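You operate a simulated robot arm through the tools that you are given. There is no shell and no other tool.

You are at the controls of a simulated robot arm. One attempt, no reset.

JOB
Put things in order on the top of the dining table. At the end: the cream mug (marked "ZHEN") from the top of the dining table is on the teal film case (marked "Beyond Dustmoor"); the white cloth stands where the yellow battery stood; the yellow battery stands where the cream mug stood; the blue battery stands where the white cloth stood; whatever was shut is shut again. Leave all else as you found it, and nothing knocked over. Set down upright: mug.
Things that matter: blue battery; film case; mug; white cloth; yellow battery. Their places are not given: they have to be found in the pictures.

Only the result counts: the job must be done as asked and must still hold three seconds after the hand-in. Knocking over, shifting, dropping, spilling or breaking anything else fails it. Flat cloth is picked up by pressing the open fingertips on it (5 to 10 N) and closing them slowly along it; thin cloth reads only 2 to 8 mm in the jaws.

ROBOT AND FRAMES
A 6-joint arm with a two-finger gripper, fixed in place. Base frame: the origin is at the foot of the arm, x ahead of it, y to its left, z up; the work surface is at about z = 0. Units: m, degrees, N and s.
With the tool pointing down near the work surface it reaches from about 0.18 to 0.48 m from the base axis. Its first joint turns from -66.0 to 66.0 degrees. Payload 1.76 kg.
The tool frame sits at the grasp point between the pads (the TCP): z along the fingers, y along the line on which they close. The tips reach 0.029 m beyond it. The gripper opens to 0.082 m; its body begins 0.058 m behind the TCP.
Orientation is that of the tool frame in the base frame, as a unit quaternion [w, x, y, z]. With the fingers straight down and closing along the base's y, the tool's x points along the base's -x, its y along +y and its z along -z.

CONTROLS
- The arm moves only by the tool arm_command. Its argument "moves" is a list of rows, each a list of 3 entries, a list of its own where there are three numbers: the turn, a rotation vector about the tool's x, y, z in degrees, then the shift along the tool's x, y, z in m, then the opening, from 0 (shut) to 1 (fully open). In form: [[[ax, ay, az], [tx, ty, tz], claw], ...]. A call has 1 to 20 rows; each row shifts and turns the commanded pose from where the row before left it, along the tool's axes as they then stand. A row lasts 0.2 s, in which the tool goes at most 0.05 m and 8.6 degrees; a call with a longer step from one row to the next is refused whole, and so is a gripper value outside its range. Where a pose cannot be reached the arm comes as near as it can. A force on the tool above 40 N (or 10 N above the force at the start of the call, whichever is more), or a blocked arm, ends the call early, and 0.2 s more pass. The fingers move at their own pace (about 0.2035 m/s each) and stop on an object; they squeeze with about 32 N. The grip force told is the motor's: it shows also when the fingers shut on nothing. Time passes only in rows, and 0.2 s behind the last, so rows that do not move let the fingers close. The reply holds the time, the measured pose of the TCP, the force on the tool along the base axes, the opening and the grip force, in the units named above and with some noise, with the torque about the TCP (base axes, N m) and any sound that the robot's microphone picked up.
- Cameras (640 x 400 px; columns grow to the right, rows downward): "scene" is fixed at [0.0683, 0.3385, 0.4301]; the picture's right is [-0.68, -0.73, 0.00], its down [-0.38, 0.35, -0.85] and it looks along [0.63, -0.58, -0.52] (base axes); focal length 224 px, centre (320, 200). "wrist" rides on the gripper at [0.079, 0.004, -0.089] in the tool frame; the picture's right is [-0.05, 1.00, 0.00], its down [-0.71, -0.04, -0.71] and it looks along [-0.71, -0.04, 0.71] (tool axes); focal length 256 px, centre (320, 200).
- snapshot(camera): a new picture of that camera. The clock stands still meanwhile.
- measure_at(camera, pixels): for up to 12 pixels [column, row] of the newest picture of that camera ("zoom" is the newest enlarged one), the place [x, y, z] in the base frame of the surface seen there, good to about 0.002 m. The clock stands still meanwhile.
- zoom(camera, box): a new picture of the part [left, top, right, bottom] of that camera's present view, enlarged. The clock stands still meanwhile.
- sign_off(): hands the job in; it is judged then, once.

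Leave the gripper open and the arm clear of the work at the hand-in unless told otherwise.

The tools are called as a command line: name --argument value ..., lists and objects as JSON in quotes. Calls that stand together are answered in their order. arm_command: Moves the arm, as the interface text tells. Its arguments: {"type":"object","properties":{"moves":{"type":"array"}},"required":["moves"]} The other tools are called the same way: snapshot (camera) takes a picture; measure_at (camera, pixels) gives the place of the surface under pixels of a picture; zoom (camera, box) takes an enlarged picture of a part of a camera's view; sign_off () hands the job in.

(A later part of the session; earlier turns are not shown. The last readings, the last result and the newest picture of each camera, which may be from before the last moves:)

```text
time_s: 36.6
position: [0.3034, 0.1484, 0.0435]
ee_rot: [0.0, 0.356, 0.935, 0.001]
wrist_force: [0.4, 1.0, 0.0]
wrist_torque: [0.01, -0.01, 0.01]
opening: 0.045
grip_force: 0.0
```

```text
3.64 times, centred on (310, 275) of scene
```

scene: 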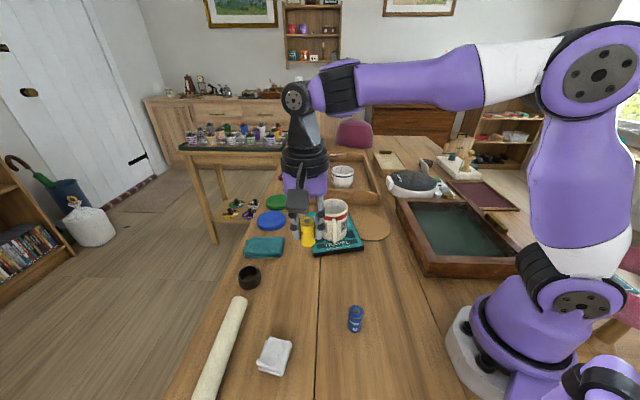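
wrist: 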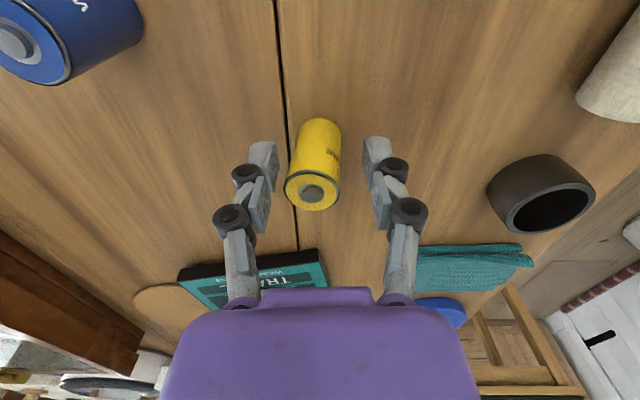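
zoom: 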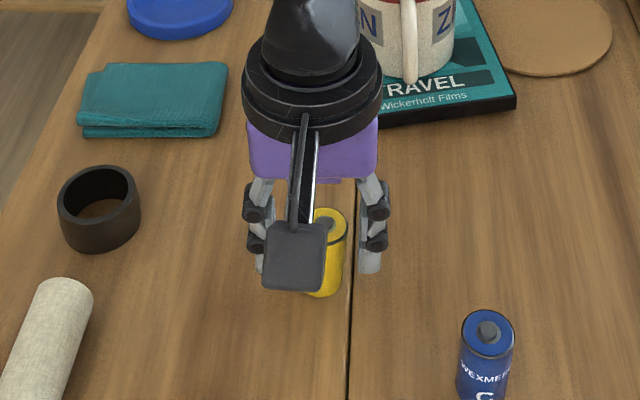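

The yellow battery stands at the mug's old place, upright and released. I raise straight up, turn to about -55° (to align with the cloth's sides) and go above the cloth at (0.254, 0.268).

arm_command --moves '[[[0, 0, 0], [0, -0.001, -0.005], 0.55], [[0, 0, 0], [0, 0, -0.015], 0.55], [[0, 0, 0], [0, 0, -0.025], 0.55], [[0, 0, 0], [0, 0, -0.03], 0.6], [[0, 0, 0], [0, 0, -0.03], 0.7], [[0, 0, 0], [0, 0, -0.03], 0.8], [[0, 0, 6.65], [0, 0, -0.01], 0.8], [[0, 0, 6.65], [0, 0, -0.01], 0.8], [[0, 0, 0], [0.02516, 0.0055, 0], 0.8], [[0, 0, 0], [0.02516, 0.0055, 0], 0.8], [[0, 0, 0], [0.02516, 0.0055, 0], 0.8], [[0, 0, 0], [0.02516, 0.0055, 0], 0.8], [[0, 0, 0], [0.02516, 0.0055, 0], 0.8], [[0, 0, 0], [0, 0, 0], 0.8], [[0, 0, 0], [0, 0, 0], 0.8]]'

snapshot --camera "wrist"

snapshot --camera "scene"

```text
time_s: 39.8
position: [0.2517, 0.267, 0.1985]
ee_rot: [-0.001, 0.462, 0.887, 0.0]
wrist_force: [-1.0, 0.0, 1.1]
wrist_torque: [0.01, 0.03, 0.03]
opening: 0.0656
grip_force: 0.0
```

```text
taken
```

wrist: 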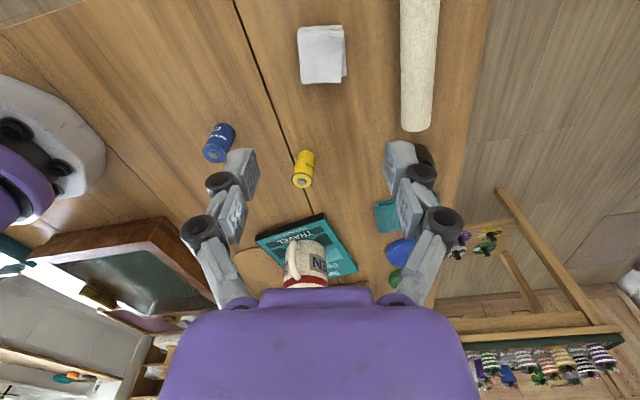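

```text
taken
```

scene: 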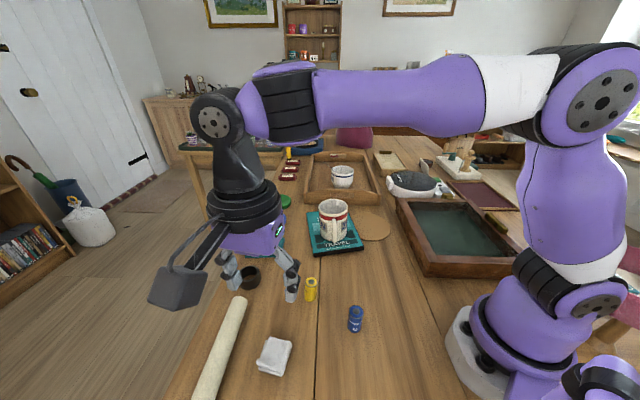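

The pose at -55° is reached. The cloth appears at (321,53) in the wrist view. I zoom there and measure its edges and the roll beside it.

zoom --camera "wrist" --box '[270, 0, 390, 110]'

measure_at --camera "wrist" --pixels '[[300, 29], [342, 27], [346, 77], [302, 81], [321, 53], [345, 50], [300, 55], [322, 80], [320, 28], [402, 60], [410, 60], [402, 20]]'

```text
3.64 times, centred on (330, 55) of wrist
```

zoom: 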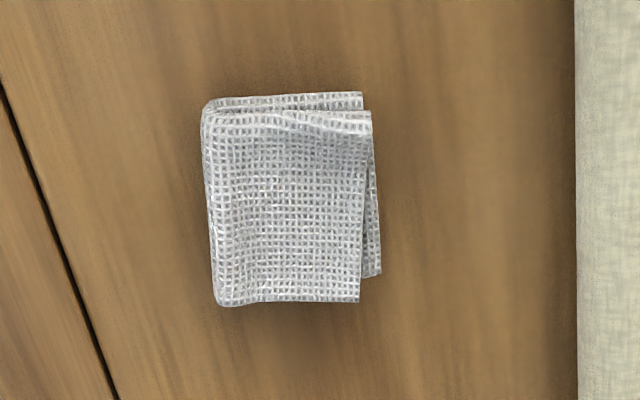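

```text
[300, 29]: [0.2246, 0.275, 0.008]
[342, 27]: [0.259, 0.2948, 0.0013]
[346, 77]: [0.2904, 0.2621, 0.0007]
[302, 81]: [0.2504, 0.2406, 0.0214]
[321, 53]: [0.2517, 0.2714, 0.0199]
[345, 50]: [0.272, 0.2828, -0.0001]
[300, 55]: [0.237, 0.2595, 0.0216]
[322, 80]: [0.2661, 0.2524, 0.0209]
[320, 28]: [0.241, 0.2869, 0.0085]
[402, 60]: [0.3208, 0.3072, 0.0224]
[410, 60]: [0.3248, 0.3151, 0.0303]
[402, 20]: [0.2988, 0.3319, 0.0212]
```

The cloth sides line up with the jaws; width ≈ 42 mm, folded edge left, and centre within ~1 mm of the tool axis. The roll is 76 mm away, fine. I descend to z≈0.05 with jaws at ~58 mm.

arm_command --moves '[[[0, 0, 0], [0, 0, 0.02], 0.7], [[0, 0, 0], [0, 0, 0.03], 0.7], [[0, 0, 0], [0, 0, 0.03], 0.7], [[0, 0, 0], [0, 0, 0.03], 0.7], [[0, 0, 0], [0, 0, 0.025], 0.7], [[0, 0, 0], [0, 0, 0.014], 0.7], [[0, 0, 0], [0, 0, 0], 0.7]]'

snapshot --camera "wrist"

zoom --camera "scene" --box '[200, 270, 340, 400]'

```text
time_s: 41.4
position: [0.2528, 0.2673, 0.0496]
ee_rot: [-0.001, 0.462, 0.887, 0.0]
wrist_force: [0.6, 0.3, -0.4]
wrist_torque: [-0.01, 0.02, 0.0]
opening: 0.0577
grip_force: 0.1
```

```text
taken
```

wrist: 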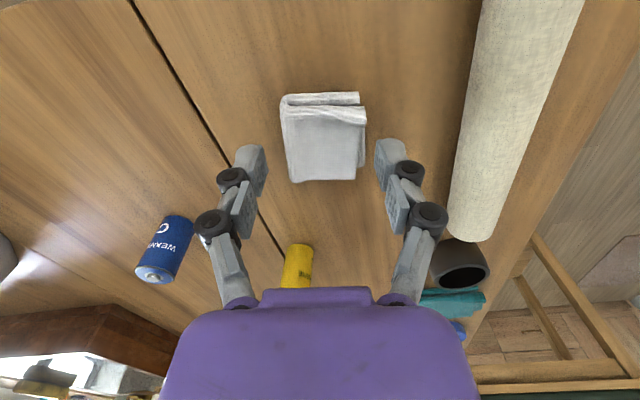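

```text
3.08 times, centred on (270, 335) of scene
```

zoom: 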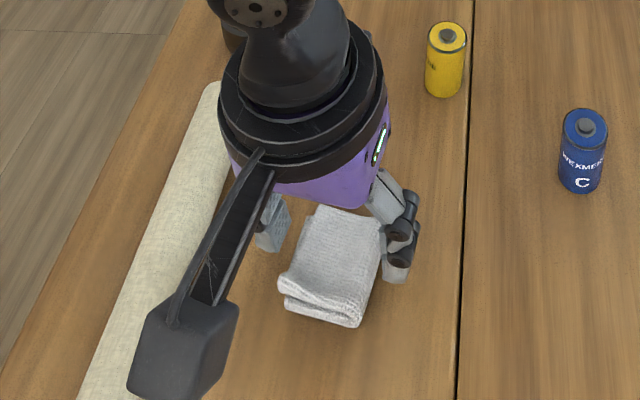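

The cloth (columns 282–367) is well centred between the tips. Descend the last ~17 mm carefully so the tips end ~3 mm above the table.

arm_command --moves '[[[0, 0, 0], [0, 0.001, 0.006], 0.7], [[0, 0, 0], [0, 0, 0.005], 0.7], [[0, 0, 0], [0, 0, 0.004], 0.7], [[0, 0, 0], [0, 0, 0.0025], 0.7], [[0, 0, 0], [0, 0, 0], 0.7]]'

```text
time_s: 42.6
position: [0.254, 0.2668, 0.0328]
ee_rot: [0.0, 0.462, 0.887, 0.0]
wrist_force: [0.0, -0.4, 1.1]
wrist_torque: [-0.04, 0.01, 0.03]
opening: 0.0575
grip_force: 0.1
```

No contact yet; tips about 4 mm above the table. Close slowly on the cloth's sides.

arm_command --moves '[[[0, 0, 0], [0, 0, 0], 0.65], [[0, 0, 0], [0, 0, 0], 0.6], [[0, 0, 0], [0, 0, 0], 0.56], [[0, 0, 0], [0, 0, 0], 0.53], [[0, 0, 0], [0, 0, 0], 0.5], [[0, 0, 0], [0, 0, 0], 0.48], [[0, 0, 0], [0, 0, 0], 0.46], [[0, 0, 0], [0, 0, 0], 0.46]]'

snapshot --camera "wrist"

zoom --camera "scene" --box '[200, 270, 340, 400]'

```text
time_s: 44.4
position: [0.2532, 0.2666, 0.0324]
ee_rot: [0.0, 0.462, 0.887, 0.001]
wrist_force: [0.2, 0.2, 4.5]
wrist_torque: [0.05, -0.02, 0.02]
opening: 0.0415
grip_force: 32.4
```

```text
taken
```

wrist: 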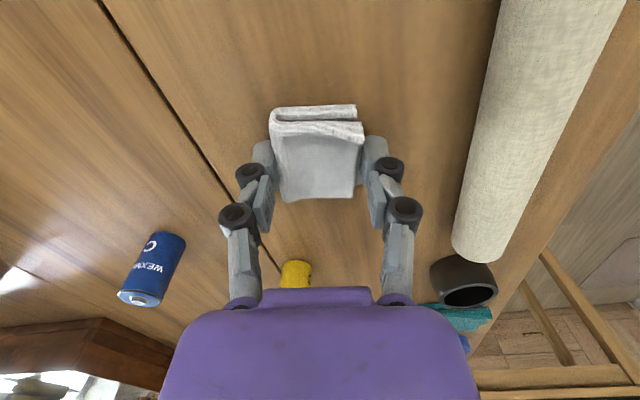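

```text
3.08 times, centred on (270, 335) of scene
```

zoom: 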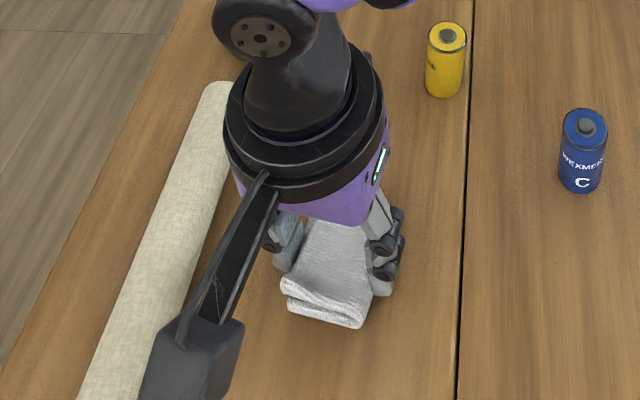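

The jaws stopped at 41.5 mm with full grip — the cloth holds its shape. Before lifting, I check the mat edge near the battery's old spot for the placement clearance.

zoom --camera "scene" --box '[345, 180, 415, 245]'

measure_at --camera "zoom" --pixels '[[240, 206], [270, 211], [300, 220], [330, 232], [355, 250], [375, 275], [382, 300], [370, 335], [330, 362], [280, 372], [340, 190], [400, 205]]'

```text
6.15 times, centred on (380, 212) of scene
```

zoom: 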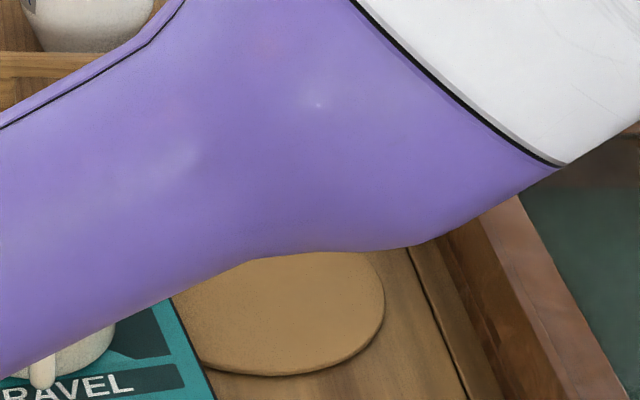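

```text
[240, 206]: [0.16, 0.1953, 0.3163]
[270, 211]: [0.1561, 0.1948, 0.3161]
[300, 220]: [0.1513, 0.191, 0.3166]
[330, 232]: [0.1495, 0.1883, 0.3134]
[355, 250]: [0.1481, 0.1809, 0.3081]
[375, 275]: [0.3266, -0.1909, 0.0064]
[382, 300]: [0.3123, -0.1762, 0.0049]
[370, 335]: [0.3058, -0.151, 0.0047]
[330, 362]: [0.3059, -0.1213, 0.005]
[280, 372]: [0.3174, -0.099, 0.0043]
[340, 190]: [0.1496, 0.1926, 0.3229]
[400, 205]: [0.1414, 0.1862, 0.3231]
```

The arm hides part of the mat, but the visible edge fits a circle centred (0.372,-0.138), r=0.068; the battery spot is 87 mm from its centre, so a 44 mm cloth needs a shift of ~4 mm away to lie flat. Now lift the cloth firmly gripped to z≈0.2.

arm_command --moves '[[[0, 0, 0], [0, 0, 0], 0.0], [[0, 0, 0], [0, 0, -0.004], 0], [[0, 0, 0], [0, 0, -0.01], 0], [[0, 0, 0], [0, 0, -0.02], 0], [[0, 0, 0], [0, 0, -0.03], 0], [[0, 0, 0], [0, 0, -0.035], 0], [[0, 0, 0], [0, 0, -0.035], 0], [[0, 0, 0], [0, 0, -0.025], 0], [[0, 0, 0], [0, 0, -0.01], 0], [[0, 0, 0], [0, 0, 0], 0]]'

snapshot --camera "wrist"

snapshot --camera "scene"

```text
time_s: 46.6
position: [0.2533, 0.2666, 0.2014]
ee_rot: [0.0, 0.461, 0.887, 0.0]
wrist_force: [-0.5, -0.3, 0.0]
wrist_torque: [-0.01, -0.01, -0.02]
opening: 0.041
grip_force: 31.9
```

```text
taken
```

wrist: 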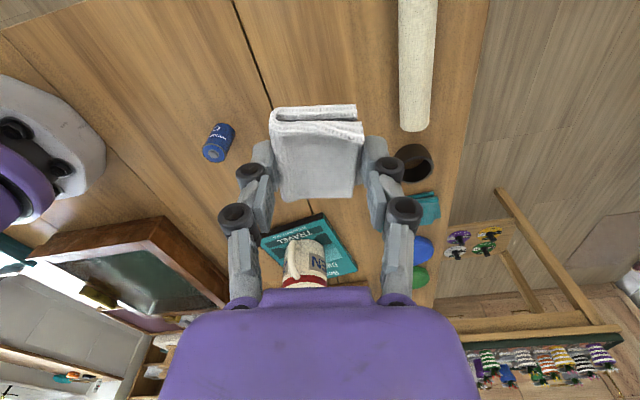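

```text
taken
```

scene: 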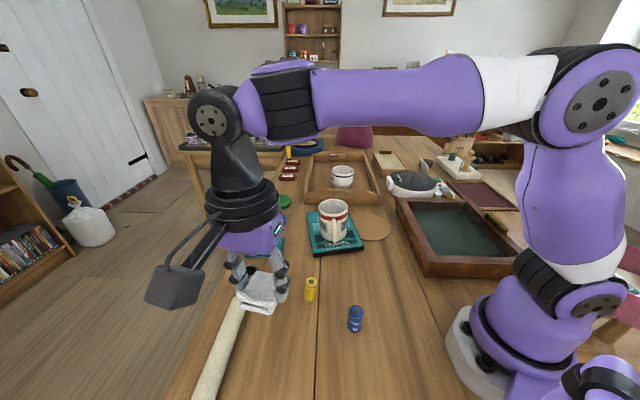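

The cloth is held in shape. Travel to above (0.3825,-0.229) at z≈0.2.

arm_command --moves '[[[0, 0, 0], [-0.01413, -0.00532, 0], 0], [[0, 0, 0], [-0.02825, -0.01064, 0], 0], [[0, 0, 0], [-0.02825, -0.01064, 0], 0], [[0, 0, 0], [-0.02825, -0.01064, 0], 0], [[0, 0, 0], [-0.02825, -0.01064, 0], 0], [[0, 0, 0], [-0.02825, -0.01064, 0], 0], [[0, 0, 0], [-0.02825, -0.01064, 0], 0], [[0, 0, 0], [-0.02825, -0.01064, 0], 0], [[0, 0, 0], [-0.02825, -0.01064, 0], 0], [[0, 0, 0], [-0.02825, -0.01064, 0], 0], [[0, 0, 0], [-0.02825, -0.01064, 0], 0], [[0, 0, 0], [-0.02825, -0.01064, 0], 0], [[0, 0, 0], [-0.02825, -0.01064, 0], 0], [[0, 0, 0], [-0.02825, -0.01064, 0], 0], [[0, 0, 0], [-0.02825, -0.01064, 0], 0], [[0, 0, 0], [-0.02825, -0.01064, 0], 0], [[0, 0, 0], [-0.02825, -0.01064, 0], 0], [[0, 0, 0], [-0.01413, -0.00532, 0], 0], [[0, 0, 0], [0, 0, 0], 0]]'

```text
time_s: 50.6
position: [0.3808, -0.2285, 0.2018]
ee_rot: [0.0, 0.462, 0.887, -0.001]
wrist_force: [-0.1, 0.1, -0.9]
wrist_torque: [-0.01, 0.0, -0.01]
opening: 0.0413
grip_force: 31.7
```

Arrived above the spot. Now turn to about -83.4° so the cloth's edge is parallel to the mat's edge, and lower to z≈0.12, then look.

arm_command --moves '[[[0, 0, 7.1], [0, 0, 0.01], 0], [[0, 0, 7.1], [0, 0, 0.02], 0], [[0, 0, 7.1], [0, 0, 0.02], 0], [[0, 0, 7.1], [0, 0, 0.02], 0], [[0, 0, 0], [0, 0, 0.01], 0], [[0, 0, 0], [0, 0, 0], 0]]'

snapshot --camera "wrist"

snapshot --camera "scene"

```text
time_s: 52.0
position: [0.3792, -0.2281, 0.1231]
ee_rot: [0.0, 0.666, 0.746, 0.0]
wrist_force: [-1.0, -1.3, 1.2]
wrist_torque: [0.0, -0.01, -0.01]
opening: 0.0411
grip_force: 31.6
```

```text
taken
```

wrist: 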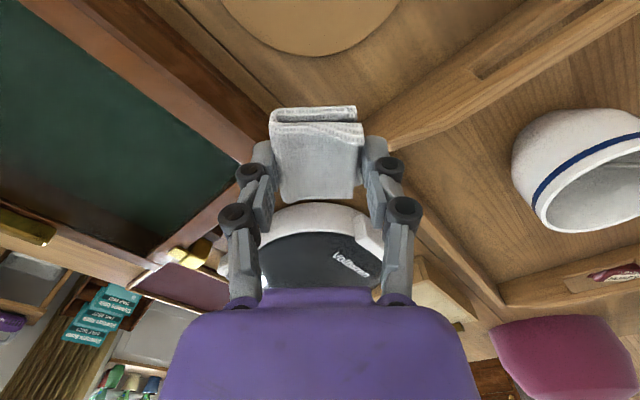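

```text
taken
```

scene: 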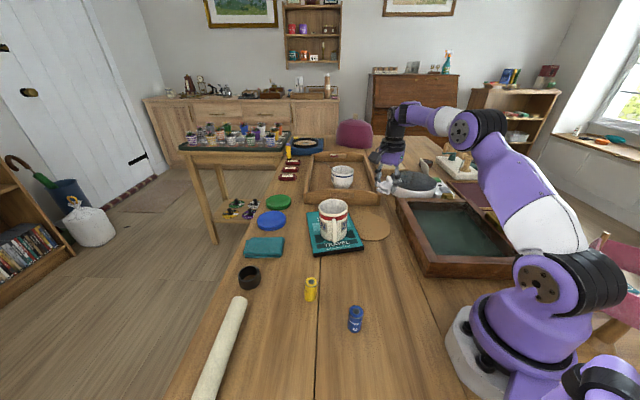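

I see the tray on the right and the box wall on the left in the wrist view, mat at the top. I zoom and measure them for clearance around the landing zone.

zoom --camera "wrist" --box '[180, 0, 460, 200]'

measure_at --camera "wrist" --pixels '[[180, 60], [210, 90], [230, 120], [240, 140], [215, 80], [240, 110], [255, 128], [300, 52], [330, 52], [385, 125], [375, 110], [400, 140]]'

measure_at --camera "scene" --pixels '[[396, 197], [398, 203], [402, 215], [408, 228], [392, 200], [385, 215], [389, 222], [380, 212], [375, 200], [378, 196], [388, 230], [391, 236]]'

```text
2.00 times, centred on (320, 100) of wrist
```

zoom: 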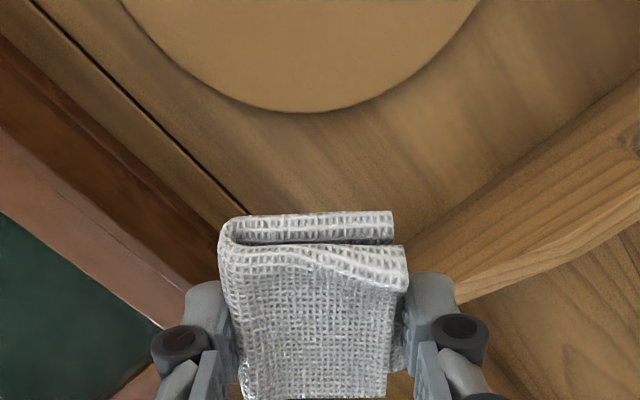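

```text
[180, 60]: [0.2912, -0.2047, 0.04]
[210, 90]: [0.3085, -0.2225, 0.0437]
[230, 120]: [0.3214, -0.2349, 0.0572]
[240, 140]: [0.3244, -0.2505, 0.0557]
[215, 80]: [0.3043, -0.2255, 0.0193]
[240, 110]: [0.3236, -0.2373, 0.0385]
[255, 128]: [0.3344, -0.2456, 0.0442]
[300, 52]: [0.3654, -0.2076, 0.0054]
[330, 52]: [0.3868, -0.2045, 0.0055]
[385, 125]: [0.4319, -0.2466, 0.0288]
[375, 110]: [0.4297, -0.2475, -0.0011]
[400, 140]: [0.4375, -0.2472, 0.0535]
```

```text
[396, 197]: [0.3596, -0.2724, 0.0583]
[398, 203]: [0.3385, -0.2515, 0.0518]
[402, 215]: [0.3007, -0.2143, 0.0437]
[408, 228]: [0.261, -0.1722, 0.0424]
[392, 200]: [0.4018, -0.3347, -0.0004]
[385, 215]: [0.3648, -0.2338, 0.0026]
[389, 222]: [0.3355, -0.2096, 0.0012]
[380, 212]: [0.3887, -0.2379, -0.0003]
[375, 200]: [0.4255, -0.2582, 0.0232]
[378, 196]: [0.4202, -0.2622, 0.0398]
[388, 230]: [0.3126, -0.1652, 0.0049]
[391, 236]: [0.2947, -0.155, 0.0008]
```

Box face lies on x+y≈0.087 and tray face on x−y≈0.678; both ~47 mm from the landing point. Squaring the jaws to the base axes (-90°) balances both clearances, and I shift ~2–3 mm further from the mat. Then re-read the pose.

arm_command --moves '[[[0, 0, 6.6], [0, 0, 0], 0], [[0, 0, 0], [-0.0027, 0.002, 0], 0], [[0, 0, 0], [0, 0, 0], 0]]'

arm_command --moves '[[[0, 0, 0], [0, 0, 0], 0]]'

arm_command --moves '[[[0, 0, 0], [0, 0, 0], 0]]'

```text
time_s: 52.8
position: [0.3835, -0.232, 0.1225]
ee_rot: [0.0, 0.707, 0.707, 0.0]
wrist_force: [0.1, 0.0, -0.5]
wrist_torque: [0.05, -0.03, 0.01]
opening: 0.0414
grip_force: 32.1
```

```text
time_s: 53.2
position: [0.3827, -0.2317, 0.1229]
ee_rot: [0.0, 0.707, 0.707, -0.001]
wrist_force: [0.1, 0.3, -0.8]
wrist_torque: [-0.06, -0.01, 0.0]
opening: 0.0412
grip_force: 32.1
```

```text
time_s: 53.6
position: [0.3836, -0.2312, 0.1228]
ee_rot: [0.0, 0.707, 0.708, 0.0]
wrist_force: [-0.1, 0.1, -0.1]
wrist_torque: [-0.01, 0.0, 0.01]
opening: 0.0414
grip_force: 31.6
```

The pose is (0.3833,-0.2316). Shift −1 mm along tool y, and descend to z≈0.052 to look at clearances.

arm_command --moves '[[[0, 0, 0], [0, -0.001, 0.015], 0], [[0, 0, 0], [0, 0, 0.02], 0], [[0, 0, 0], [0, 0, 0.015], 0], [[0, 0, 0], [0, 0, 0.012], 0], [[0, 0, 0], [0, 0, 0.008], 0], [[0, 0, 0], [0, 0, 0], 0]]'

snapshot --camera "wrist"

zoom --camera "scene" --box '[335, 160, 435, 250]'

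```text
time_s: 55.0
position: [0.3817, -0.2317, 0.0517]
ee_rot: [0.001, 0.707, 0.707, 0.001]
wrist_force: [-0.1, 0.1, -0.1]
wrist_torque: [0.01, 0.04, -0.01]
opening: 0.0412
grip_force: 32.3
```

```text
taken
```

wrist: 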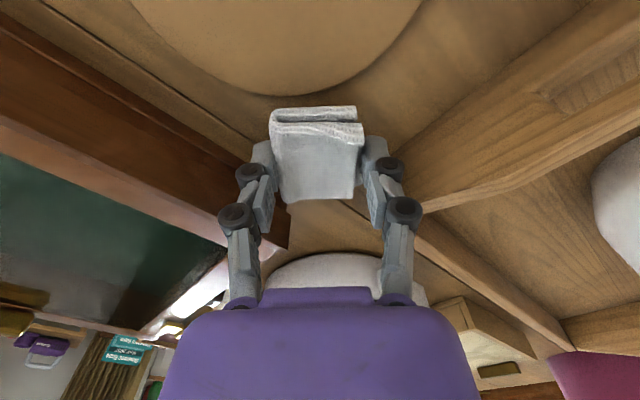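

```text
4.44 times, centred on (385, 205) of scene
```

zoom: 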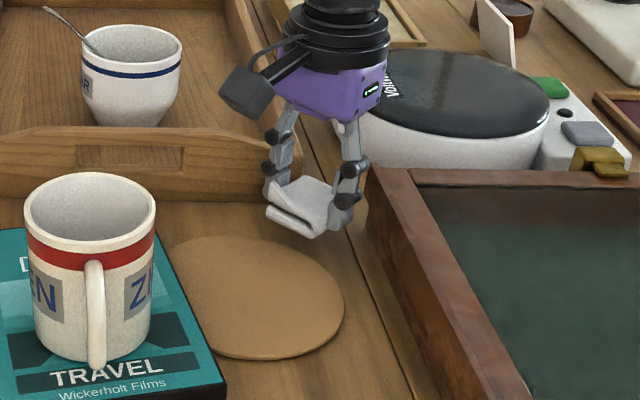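

The fit looks plausible; now I check exactly how far the mat edge is from the cloth's front edge by measuring both in the wrist view (mat edge near (290,95), cloth front near (310,107)).

zoom --camera "wrist" --box '[220, 60, 420, 220]'

measure_at --camera "wrist" --pixels '[[290, 93], [310, 94], [270, 93], [330, 88], [250, 87], [280, 110], [310, 109], [345, 108], [300, 150], [330, 196], [300, 125], [350, 125]]'

```text
2.50 times, centred on (320, 140) of wrist
```

zoom: 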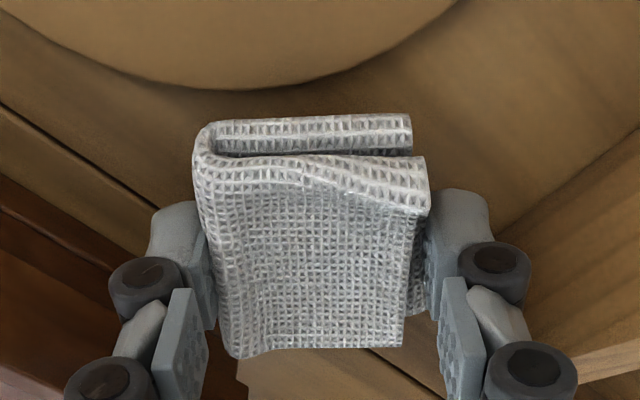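

```text
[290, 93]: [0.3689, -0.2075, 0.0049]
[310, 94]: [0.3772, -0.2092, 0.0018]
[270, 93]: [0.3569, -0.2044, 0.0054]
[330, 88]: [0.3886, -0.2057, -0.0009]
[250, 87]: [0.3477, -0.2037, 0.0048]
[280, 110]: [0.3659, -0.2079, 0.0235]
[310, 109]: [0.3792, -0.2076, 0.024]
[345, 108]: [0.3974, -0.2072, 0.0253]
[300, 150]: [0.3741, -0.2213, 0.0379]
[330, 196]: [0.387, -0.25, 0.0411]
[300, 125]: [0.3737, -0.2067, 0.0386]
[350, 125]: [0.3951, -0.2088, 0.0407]
```

The cloth front edge is at y≈-0.2075 and the mat edge at y≈-0.2075, so I need ~2.5 mm more shift away from the mat. Before that I measure the outer knuckles and box edge to be sure of finger clearance.

measure_at --camera "wrist" --pixels '[[238, 174], [222, 215], [244, 186], [232, 226], [215, 180], [200, 195], [225, 150], [404, 174], [420, 213], [415, 225], [430, 215], [410, 190]]'

```text
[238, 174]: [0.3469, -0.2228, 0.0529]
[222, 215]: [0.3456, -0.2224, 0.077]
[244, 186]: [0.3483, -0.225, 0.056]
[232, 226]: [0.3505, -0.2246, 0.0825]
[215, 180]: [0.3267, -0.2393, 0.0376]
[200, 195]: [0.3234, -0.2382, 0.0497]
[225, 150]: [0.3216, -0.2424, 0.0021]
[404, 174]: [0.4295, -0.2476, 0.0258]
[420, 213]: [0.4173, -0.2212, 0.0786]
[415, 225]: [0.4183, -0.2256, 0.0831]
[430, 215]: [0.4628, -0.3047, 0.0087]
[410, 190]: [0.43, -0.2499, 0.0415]
```

Knuckles extend ~36 mm sideways, leaving ~10 mm to box and tray. Shift −2.5 mm in tool x (away from the mat), then lower 17 mm.

arm_command --moves '[[[0, 0, 0], [-0.0025, 0, 0], 0], [[0, 0, 0], [0, 0, 0.005], 0], [[0, 0, 0], [0, 0, 0.005], 0], [[0, 0, 0], [0, 0, 0.004], 0], [[0, 0, 0], [0, 0, 0.003], 0], [[0, 0, 0], [0, 0, 0], 0]]'

snapshot --camera "wrist"

zoom --camera "scene" --box '[345, 170, 425, 240]'

```text
time_s: 56.4
position: [0.3829, -0.2341, 0.0348]
ee_rot: [0.001, 0.706, 0.708, 0.001]
wrist_force: [0.4, 0.1, -0.3]
wrist_torque: [0.02, 0.0, 0.04]
opening: 0.0413
grip_force: 32.0
```

```text
taken
```

wrist: 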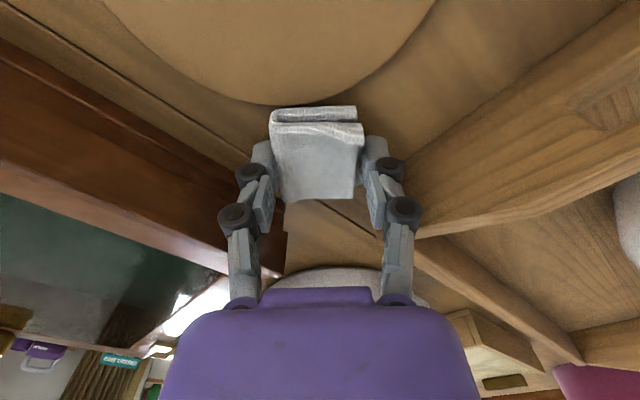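

```text
5.71 times, centred on (385, 205) of scene
```

zoom: 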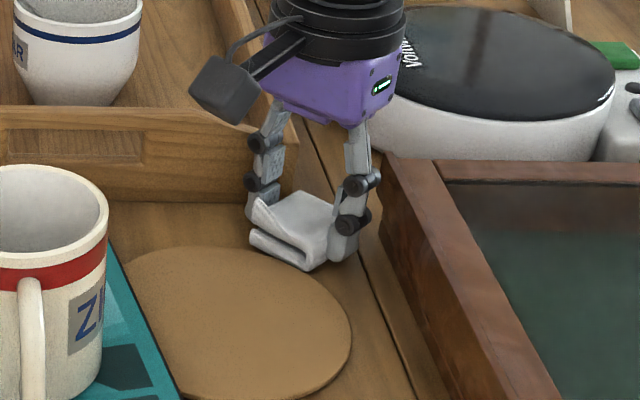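

I check the gap between mat edge and cloth front more closely.

zoom --camera "wrist" --box '[240, 80, 380, 170]'

measure_at --camera "wrist" --pixels '[[260, 102], [280, 103], [295, 103], [310, 102], [330, 98], [285, 109], [310, 108], [345, 107], [275, 112], [350, 110], [360, 98], [245, 98]]'

```text
4.44 times, centred on (310, 125) of wrist
```

zoom: 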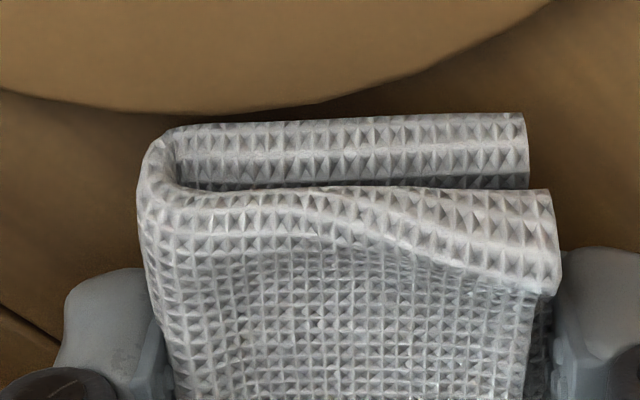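

```text
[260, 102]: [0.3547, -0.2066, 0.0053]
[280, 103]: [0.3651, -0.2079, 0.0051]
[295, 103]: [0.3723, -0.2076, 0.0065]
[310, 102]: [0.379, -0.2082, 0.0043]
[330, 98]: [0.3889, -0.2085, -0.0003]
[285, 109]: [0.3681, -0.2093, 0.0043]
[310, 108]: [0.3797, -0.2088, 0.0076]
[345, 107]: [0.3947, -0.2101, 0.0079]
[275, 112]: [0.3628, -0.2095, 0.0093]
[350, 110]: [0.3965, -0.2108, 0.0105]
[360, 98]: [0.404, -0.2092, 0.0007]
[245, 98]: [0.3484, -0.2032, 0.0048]
```

There is a 1–2 mm gap and the cloth is already below mat-top level with no force. Lower the last 2 mm.

arm_command --moves '[[[0, 0, 0], [0, 0, 0.001], 0], [[0, 0, 0], [0, 0, 0.001], 0], [[0, 0, 0], [0, 0, 0], 0]]'

```text
time_s: 57.2
position: [0.3811, -0.2334, 0.0324]
ee_rot: [0.0, 0.707, 0.708, 0.0]
wrist_force: [0.0, -0.4, -0.6]
wrist_torque: [0.01, 0.01, 0.01]
opening: 0.0416
grip_force: 32.5
```

Still no contact force; another 0.7 mm.

arm_command --moves '[[[0, 0, 0], [0, 0, 0.0007], 0], [[0, 0, 0], [0, 0, 0], 0]]'

```text
time_s: 57.8
position: [0.3824, -0.2339, 0.0329]
ee_rot: [0.001, 0.707, 0.707, 0.001]
wrist_force: [-0.1, 0.3, 2.7]
wrist_torque: [0.01, -0.02, 0.02]
opening: 0.0412
grip_force: 32.0
```

Light contact (2.7 N). Open slowly to about 47 mm.

arm_command --moves '[[[0, 0, 0], [0, 0, 0], 0.51], [[0, 0, 0], [0, 0, 0], 0.53], [[0, 0, 0], [0, 0, 0], 0.55], [[0, 0, 0], [0, 0, 0], 0.57], [[0, 0, 0], [0, 0, 0], 0.57], [[0, 0, 0], [0, 0, 0], 0.57]]'

snapshot --camera "wrist"

zoom --camera "scene" --box '[345, 170, 425, 240]'

```text
time_s: 59.2
position: [0.3807, -0.2337, 0.0323]
ee_rot: [0.0, 0.707, 0.707, 0.001]
wrist_force: [0.4, 0.0, -0.5]
wrist_torque: [0.03, 0.0, 0.05]
opening: 0.0469
grip_force: 0.0
```

```text
taken
```

wrist: 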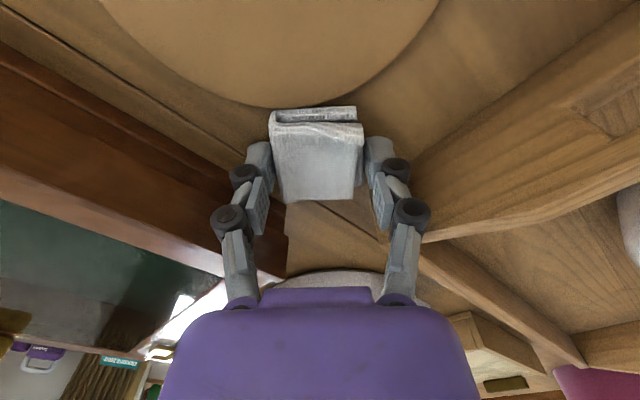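

```text
5.71 times, centred on (385, 205) of scene
```

zoom: 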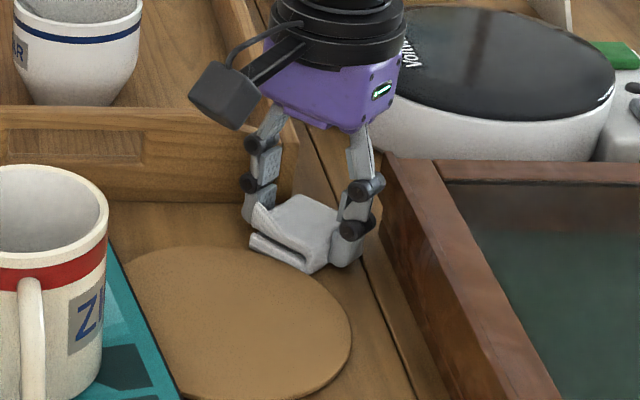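

The jaws opened to 47 mm with the cloth in place. Rise slowly and check that the cloth stays down.

arm_command --moves '[[[0, 0, 0], [0, 0, -0.003], 0.58], [[0, 0, 0], [0, 0, -0.005], 0.58], [[0, 0, 0], [0, 0, -0.007], 0.58], [[0, 0, 0], [0, 0, -0.01], 0.58], [[0, 0, 0], [0, 0, 0], 0.58]]'

zoom --camera "scene" --box '[345, 170, 425, 240]'

```text
time_s: 60.4
position: [0.3822, -0.2341, 0.0573]
ee_rot: [0.001, 0.707, 0.707, 0.001]
wrist_force: [-0.1, -0.3, 0.2]
wrist_torque: [-0.01, 0.0, 0.02]
opening: 0.0477
grip_force: 0.1
```

```text
5.71 times, centred on (385, 205) of scene
```

zoom: 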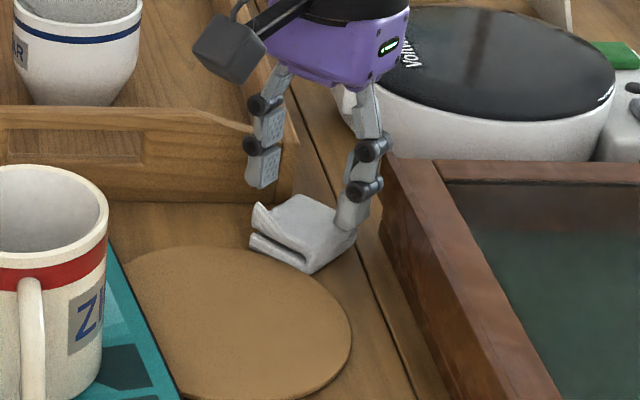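

The cloth lies flat and stays. Rise to z≈0.2 and turn back to about -30°, then go to the blue battery.

arm_command --moves '[[[0, 0, 0], [0, 0, -0.02], 0.58], [[0, 0, 0], [0, 0, -0.03], 0.58], [[0, 0, 0], [0, 0, -0.03], 0.58], [[0, 0, 0], [0, 0, -0.03], 0.58], [[0, 0, 0], [0, 0, -0.033], 0.58], [[0, 0, -7.5], [0, 0, 0], 0.58], [[0, 0, -7.5], [0, 0, 0], 0.58], [[0, 0, -7.5], [0, 0, 0], 0.58], [[0, 0, -7.5], [0, 0, 0], 0.58], [[0, 0, -7.5], [0, 0, 0], 0.58], [[0, 0, -7.5], [0, 0, 0], 0.58], [[0, 0, -7.5], [0, 0, 0], 0.58], [[0, 0, -7.5], [0, 0, 0], 0.58], [[0, 0, 0], [0, 0, 0], 0.58]]'

snapshot --camera "scene"

snapshot --camera "wrist"

```text
time_s: 63.4
position: [0.38, -0.2325, 0.2]
ee_rot: [-0.001, 0.259, 0.966, 0.0]
wrist_force: [-0.1, -0.4, -0.1]
wrist_torque: [0.01, -0.02, -0.01]
opening: 0.0474
grip_force: 0.0
```

```text
taken
```

scene: 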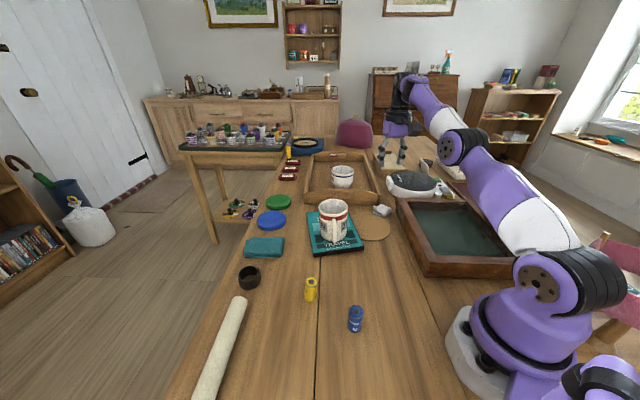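

```text
taken
```

wrist: 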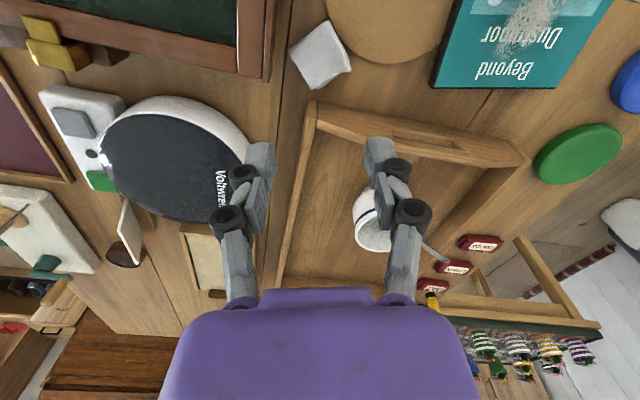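

Everything is in place. Now I zoom on the blue battery in the scene view to refine its position, and check the cloth's final position.

zoom --camera "scene" --box '[330, 295, 385, 340]'

measure_at --camera "zoom" --pixels '[[300, 140], [305, 160], [260, 150], [350, 150], [300, 180], [300, 250], [300, 330], [265, 320], [340, 320], [300, 110], [230, 330], [380, 330]]'

measure_at --camera "scene" --pixels '[[374, 208], [383, 205], [391, 211], [383, 217], [382, 210], [377, 212], [388, 214], [379, 207]]'

```text
8.89 times, centred on (358, 318) of scene
```

zoom: 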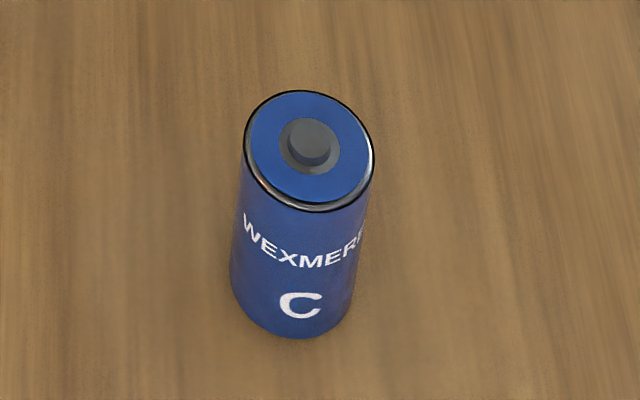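

```text
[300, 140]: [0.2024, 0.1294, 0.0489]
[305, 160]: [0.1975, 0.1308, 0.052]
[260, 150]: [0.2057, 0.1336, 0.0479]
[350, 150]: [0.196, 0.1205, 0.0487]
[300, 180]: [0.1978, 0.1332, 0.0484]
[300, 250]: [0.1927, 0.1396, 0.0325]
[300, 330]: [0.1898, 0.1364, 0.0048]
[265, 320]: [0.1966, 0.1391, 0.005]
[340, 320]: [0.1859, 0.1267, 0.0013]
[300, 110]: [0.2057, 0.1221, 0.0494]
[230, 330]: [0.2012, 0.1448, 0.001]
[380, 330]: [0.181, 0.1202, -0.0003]
```

```text
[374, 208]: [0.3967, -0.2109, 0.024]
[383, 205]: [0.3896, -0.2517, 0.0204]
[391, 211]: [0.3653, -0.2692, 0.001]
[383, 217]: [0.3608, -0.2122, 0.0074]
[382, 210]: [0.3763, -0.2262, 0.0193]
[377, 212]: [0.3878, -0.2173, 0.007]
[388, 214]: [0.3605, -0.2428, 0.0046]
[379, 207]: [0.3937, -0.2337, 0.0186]
```

Blue battery centre ≈ (0.1985, 0.1277), 12.3 mm radius, 49 mm tall. Travel there at z≈0.2.

arm_command --moves '[[[0, 0, 0], [0.01411, 0.00923, 0], 0.58], [[0, 0, 0], [0.02822, 0.01847, 0], 0.58], [[0, 0, 0], [0.02822, 0.01847, 0], 0.58], [[0, 0, 0], [0.02822, 0.01847, 0], 0.58], [[0, 0, 0], [0.02822, 0.01847, 0], 0.58], [[0, 0, 0], [0.02822, 0.01847, 0], 0.58], [[0, 0, 0], [0.02822, 0.01847, 0], 0.58], [[0, 0, 0], [0.02822, 0.01847, 0], 0.58], [[0, 0, 0], [0.02822, 0.01847, 0], 0.58], [[0, 0, 0], [0.02822, 0.01847, 0], 0.58], [[0, 0, 0], [0.02822, 0.01847, 0], 0.58], [[0, 0, 0], [0.02822, 0.01847, 0], 0.58], [[0, 0, 0], [0.01411, 0.00923, 0], 0.58], [[0, 0, 0], [0, 0, 0], 0.58], [[0, 0, 0], [0, 0, 0], 0.58]]'

snapshot --camera "wrist"

snapshot --camera "scene"

```text
time_s: 66.6
position: [0.2005, 0.1264, 0.2001]
ee_rot: [0.0, 0.259, 0.966, 0.0]
wrist_force: [-0.1, -0.2, -0.3]
wrist_torque: [-0.01, -0.02, 0.04]
opening: 0.0475
grip_force: 0.1
```

```text
taken
```

wrist: 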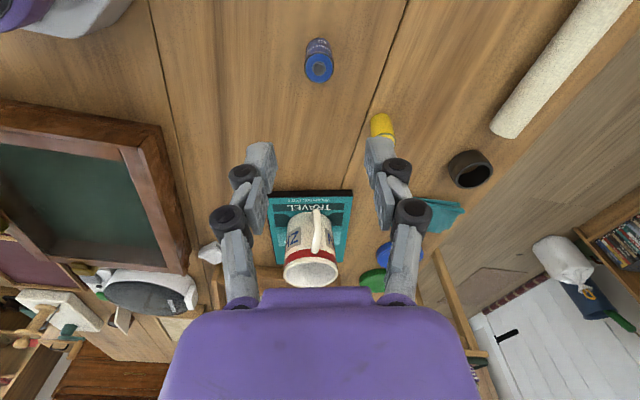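

```text
taken
```

scene: 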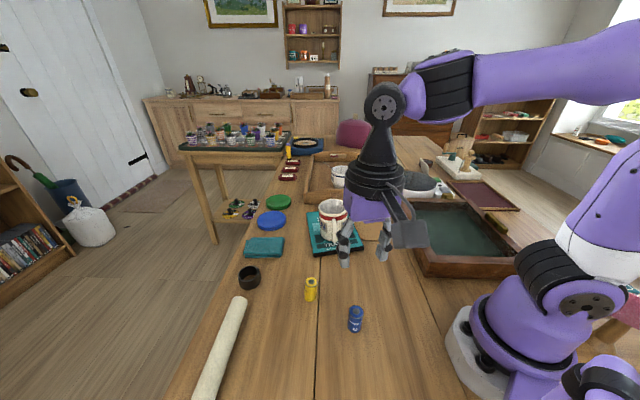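

The blue battery's top is at (319,68), right under the tool axis. Confirm by measuring its rim.

measure_at --camera "wrist" --pixels '[[319, 68], [309, 68], [329, 68], [319, 78], [319, 60], [319, 50]]'

arm_command --moves '[[[0, 0, 0], [0, 0, 0.02], 0.55], [[0, 0, 0], [0, 0, 0.03], 0.55], [[0, 0, 0], [0, 0, 0.03], 0.55], [[0, 0, 0], [0, 0, 0.02], 0.55], [[0, 0, 0], [0, 0, 0], 0.55]]'

snapshot --camera "wrist"

```text
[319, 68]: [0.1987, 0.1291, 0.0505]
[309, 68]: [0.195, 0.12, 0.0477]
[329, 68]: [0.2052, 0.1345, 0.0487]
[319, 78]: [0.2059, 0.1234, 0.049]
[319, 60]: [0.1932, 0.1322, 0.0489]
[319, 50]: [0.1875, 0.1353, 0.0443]
```

```text
time_s: 67.8
position: [0.1993, 0.1279, 0.0986]
ee_rot: [0.0, 0.259, 0.966, 0.0]
wrist_force: [0.3, 0.1, 0.7]
wrist_torque: [-0.01, -0.01, -0.01]
opening: 0.0452
grip_force: 0.1
```

```text
taken
```

wrist: 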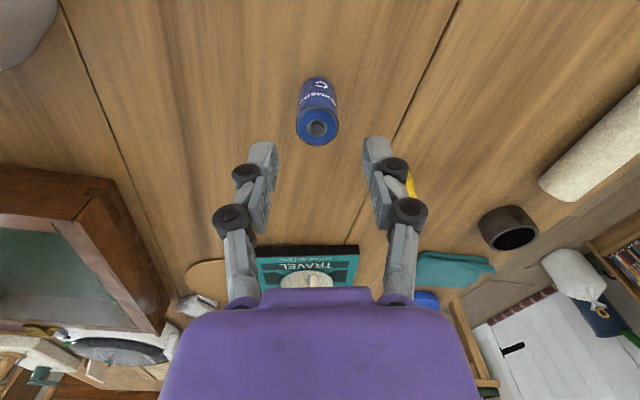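

Centred (column 317). Descend to z≈0.044.

arm_command --moves '[[[0, 0, 0], [0, -0.001, 0.01], 0.55], [[0, 0, 0], [0, 0, 0.012], 0.55], [[0, 0, 0], [0, 0, 0.012], 0.55], [[0, 0, 0], [0, 0, 0.012], 0.55], [[0, 0, 0], [0, 0, 0.009], 0.55], [[0, 0, 0], [0, 0, 0], 0.55]]'

snapshot --camera "wrist"

```text
time_s: 69.2
position: [0.1995, 0.1259, 0.046]
ee_rot: [0.001, 0.259, 0.966, 0.0]
wrist_force: [0.1, -0.7, -0.4]
wrist_torque: [0.0, -0.01, 0.01]
opening: 0.0451
grip_force: 0.0
```

```text
taken
```

wrist: 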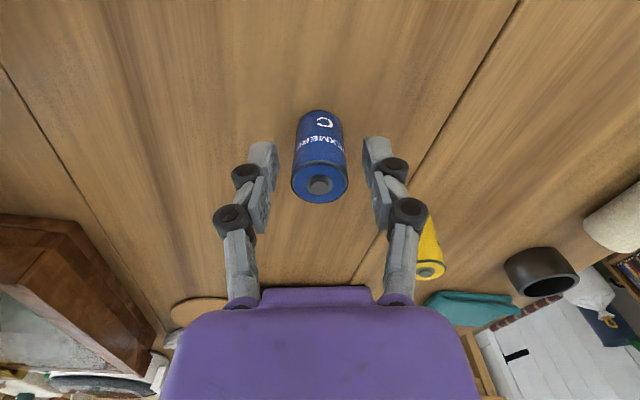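

The battery is centred between the jaws. Close gradually.

arm_command --moves '[[[0, 0, 0], [0, 0, 0.001], 0.48], [[0, 0, 0], [0, 0, 0], 0.42], [[0, 0, 0], [0, 0, 0], 0.37], [[0, 0, 0], [0, 0, 0], 0.33], [[0, 0, 0], [0, 0, 0], 0.3], [[0, 0, 0], [0, 0, 0], 0.27], [[0, 0, 0], [0, 0, 0], 0.2], [[0, 0, 0], [0, 0, 0], 0.0], [[0, 0, 0], [0, 0, 0], 0.0]]'

```text
time_s: 71.2
position: [0.2002, 0.1259, 0.045]
ee_rot: [0.0, 0.259, 0.966, 0.0]
wrist_force: [-0.2, -0.5, 3.8]
wrist_torque: [-0.03, 0.05, -0.01]
opening: 0.0247
grip_force: 32.9
```

Gripped (24.7 mm). Lift and carry to above the cloth's former place (0.253, 0.2685).

arm_command --moves '[[[0, 0, 0], [0, 0, -0.005], 0], [[0, 0, 0], [0, 0, -0.015], 0], [[0, 0, 0], [0, 0, -0.025], 0], [[0, 0, 0], [0, 0, -0.03], 0], [[0, 0, 0], [0, 0, -0.025], 0], [[0, 0, 0], [0.00249, 0.01496, 0], 0], [[0, 0, 0], [0.00498, 0.02992, 0], 0], [[0, 0, 0], [0.00498, 0.02992, 0], 0], [[0, 0, 0], [0.00498, 0.02992, 0], 0], [[0, 0, 0], [0.00498, 0.02992, 0], 0], [[0, 0, 0], [0.00249, 0.01496, 0], 0], [[0, 0, 0], [0, 0, 0], 0], [[0, 0, 0], [0, 0, 0], 0]]'

snapshot --camera "wrist"

snapshot --camera "scene"

```text
time_s: 74.0
position: [0.2503, 0.2686, 0.1425]
ee_rot: [-0.001, 0.259, 0.966, 0.0]
wrist_force: [-0.2, 0.5, -0.2]
wrist_torque: [0.02, 0.02, 0.0]
opening: 0.0243
grip_force: 31.4
```

```text
taken
```

wrist: 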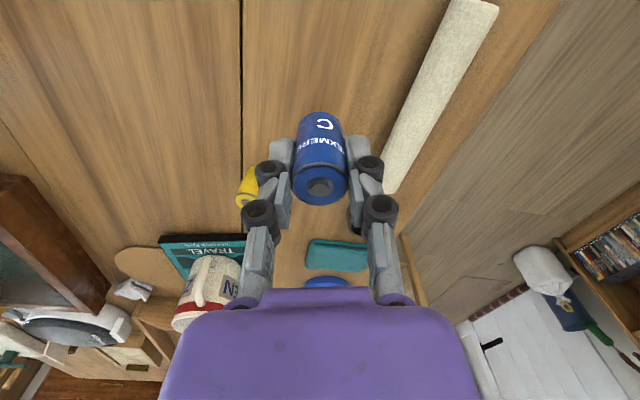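

```text
taken
```

scene: 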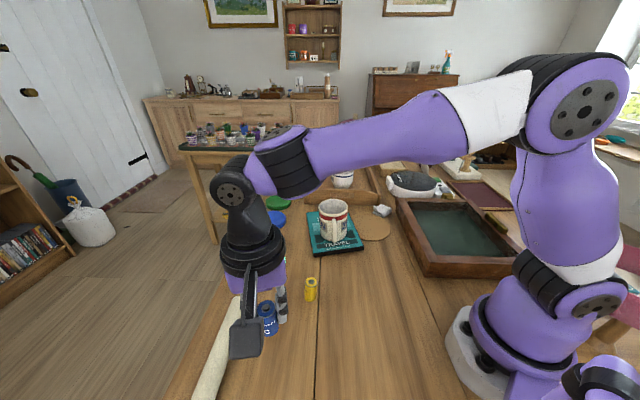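

Held upright over the spot. Small correction of ~2 mm in x, then lower to z≈0.05.

arm_command --moves '[[[0, 0, 0], [-0.0015, 0.001, 0.015], 0], [[0, 0, 0], [0, 0, 0.025], 0], [[0, 0, 0], [0, 0, 0.025], 0], [[0, 0, 0], [0, 0, 0.017], 0], [[0, 0, 0], [0, 0, 0.01], 0], [[0, 0, 0], [0, 0, 0.003], 0], [[0, 0, 0], [0, 0, 0], 0]]'

snapshot --camera "wrist"

```text
time_s: 75.6
position: [0.2541, 0.2681, 0.0475]
ee_rot: [0.001, 0.259, 0.966, 0.0]
wrist_force: [0.3, -0.6, -0.2]
wrist_torque: [0.01, -0.02, 0.0]
opening: 0.0247
grip_force: 31.9
```

```text
taken
```

wrist: 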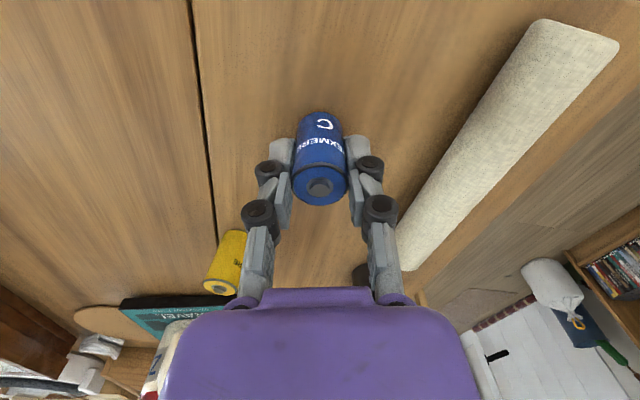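

A few mm above the table. Lower in small steps to contact.

arm_command --moves '[[[0, 0, 0], [0, 0, 0.002], 0], [[0, 0, 0], [0, 0, 0.0015], 0], [[0, 0, 0], [0, 0, 0.001], 0], [[0, 0, 0], [0, 0, 0], 0]]'

```text
time_s: 76.6
position: [0.2545, 0.2687, 0.0438]
ee_rot: [0.0, 0.258, 0.966, 0.0]
wrist_force: [-0.6, -0.8, 0.1]
wrist_torque: [-0.01, -0.01, 0.01]
opening: 0.0246
grip_force: 32.2
```

arm_command --moves '[[[0, 0, 0], [0, 0, 0.0007], 0], [[0, 0, 0], [0, 0, 0], 0]]'

```text
time_s: 77.2
position: [0.2545, 0.2682, 0.0441]
ee_rot: [0.001, 0.26, 0.966, 0.0]
wrist_force: [0.9, -2.8, 10.4]
wrist_torque: [-0.16, -0.05, 0.04]
opening: 0.0248
grip_force: 32.2
```

Contact (10 N). Back off 0.3 mm and open slowly.

arm_command --moves '[[[0, 0, 0], [0, 0, -0.0003], 0], [[0, 0, 0], [0, 0, 0], 0.31], [[0, 0, 0], [0, 0, 0], 0.34], [[0, 0, 0], [0, 0, 0], 0.4], [[0, 0, 0], [0, 0, 0], 0.48], [[0, 0, 0], [0, 0, 0], 0.55], [[0, 0, 0], [0, 0, 0], 0.55]]'

snapshot --camera "wrist"

zoom --camera "scene" --box '[200, 270, 340, 400]'

```text
time_s: 78.8
position: [0.2548, 0.2677, 0.0445]
ee_rot: [-0.001, 0.259, 0.966, -0.001]
wrist_force: [0.3, 0.5, -0.7]
wrist_torque: [-0.01, -0.01, 0.01]
opening: 0.045
grip_force: 0.2
```

```text
taken
```

wrist: 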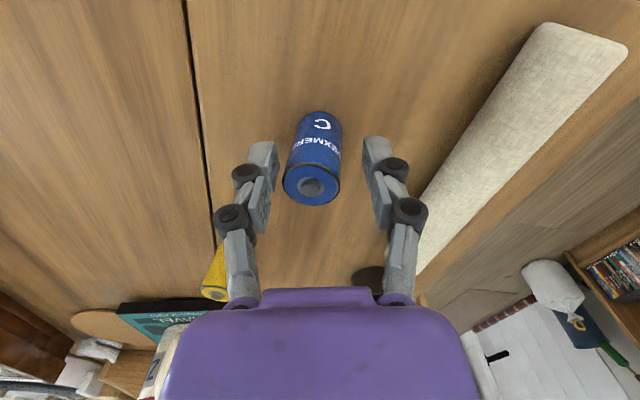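

```text
3.08 times, centred on (270, 335) of scene
```

zoom: 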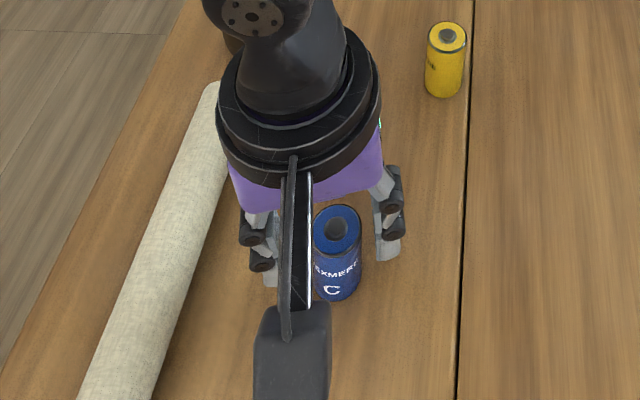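

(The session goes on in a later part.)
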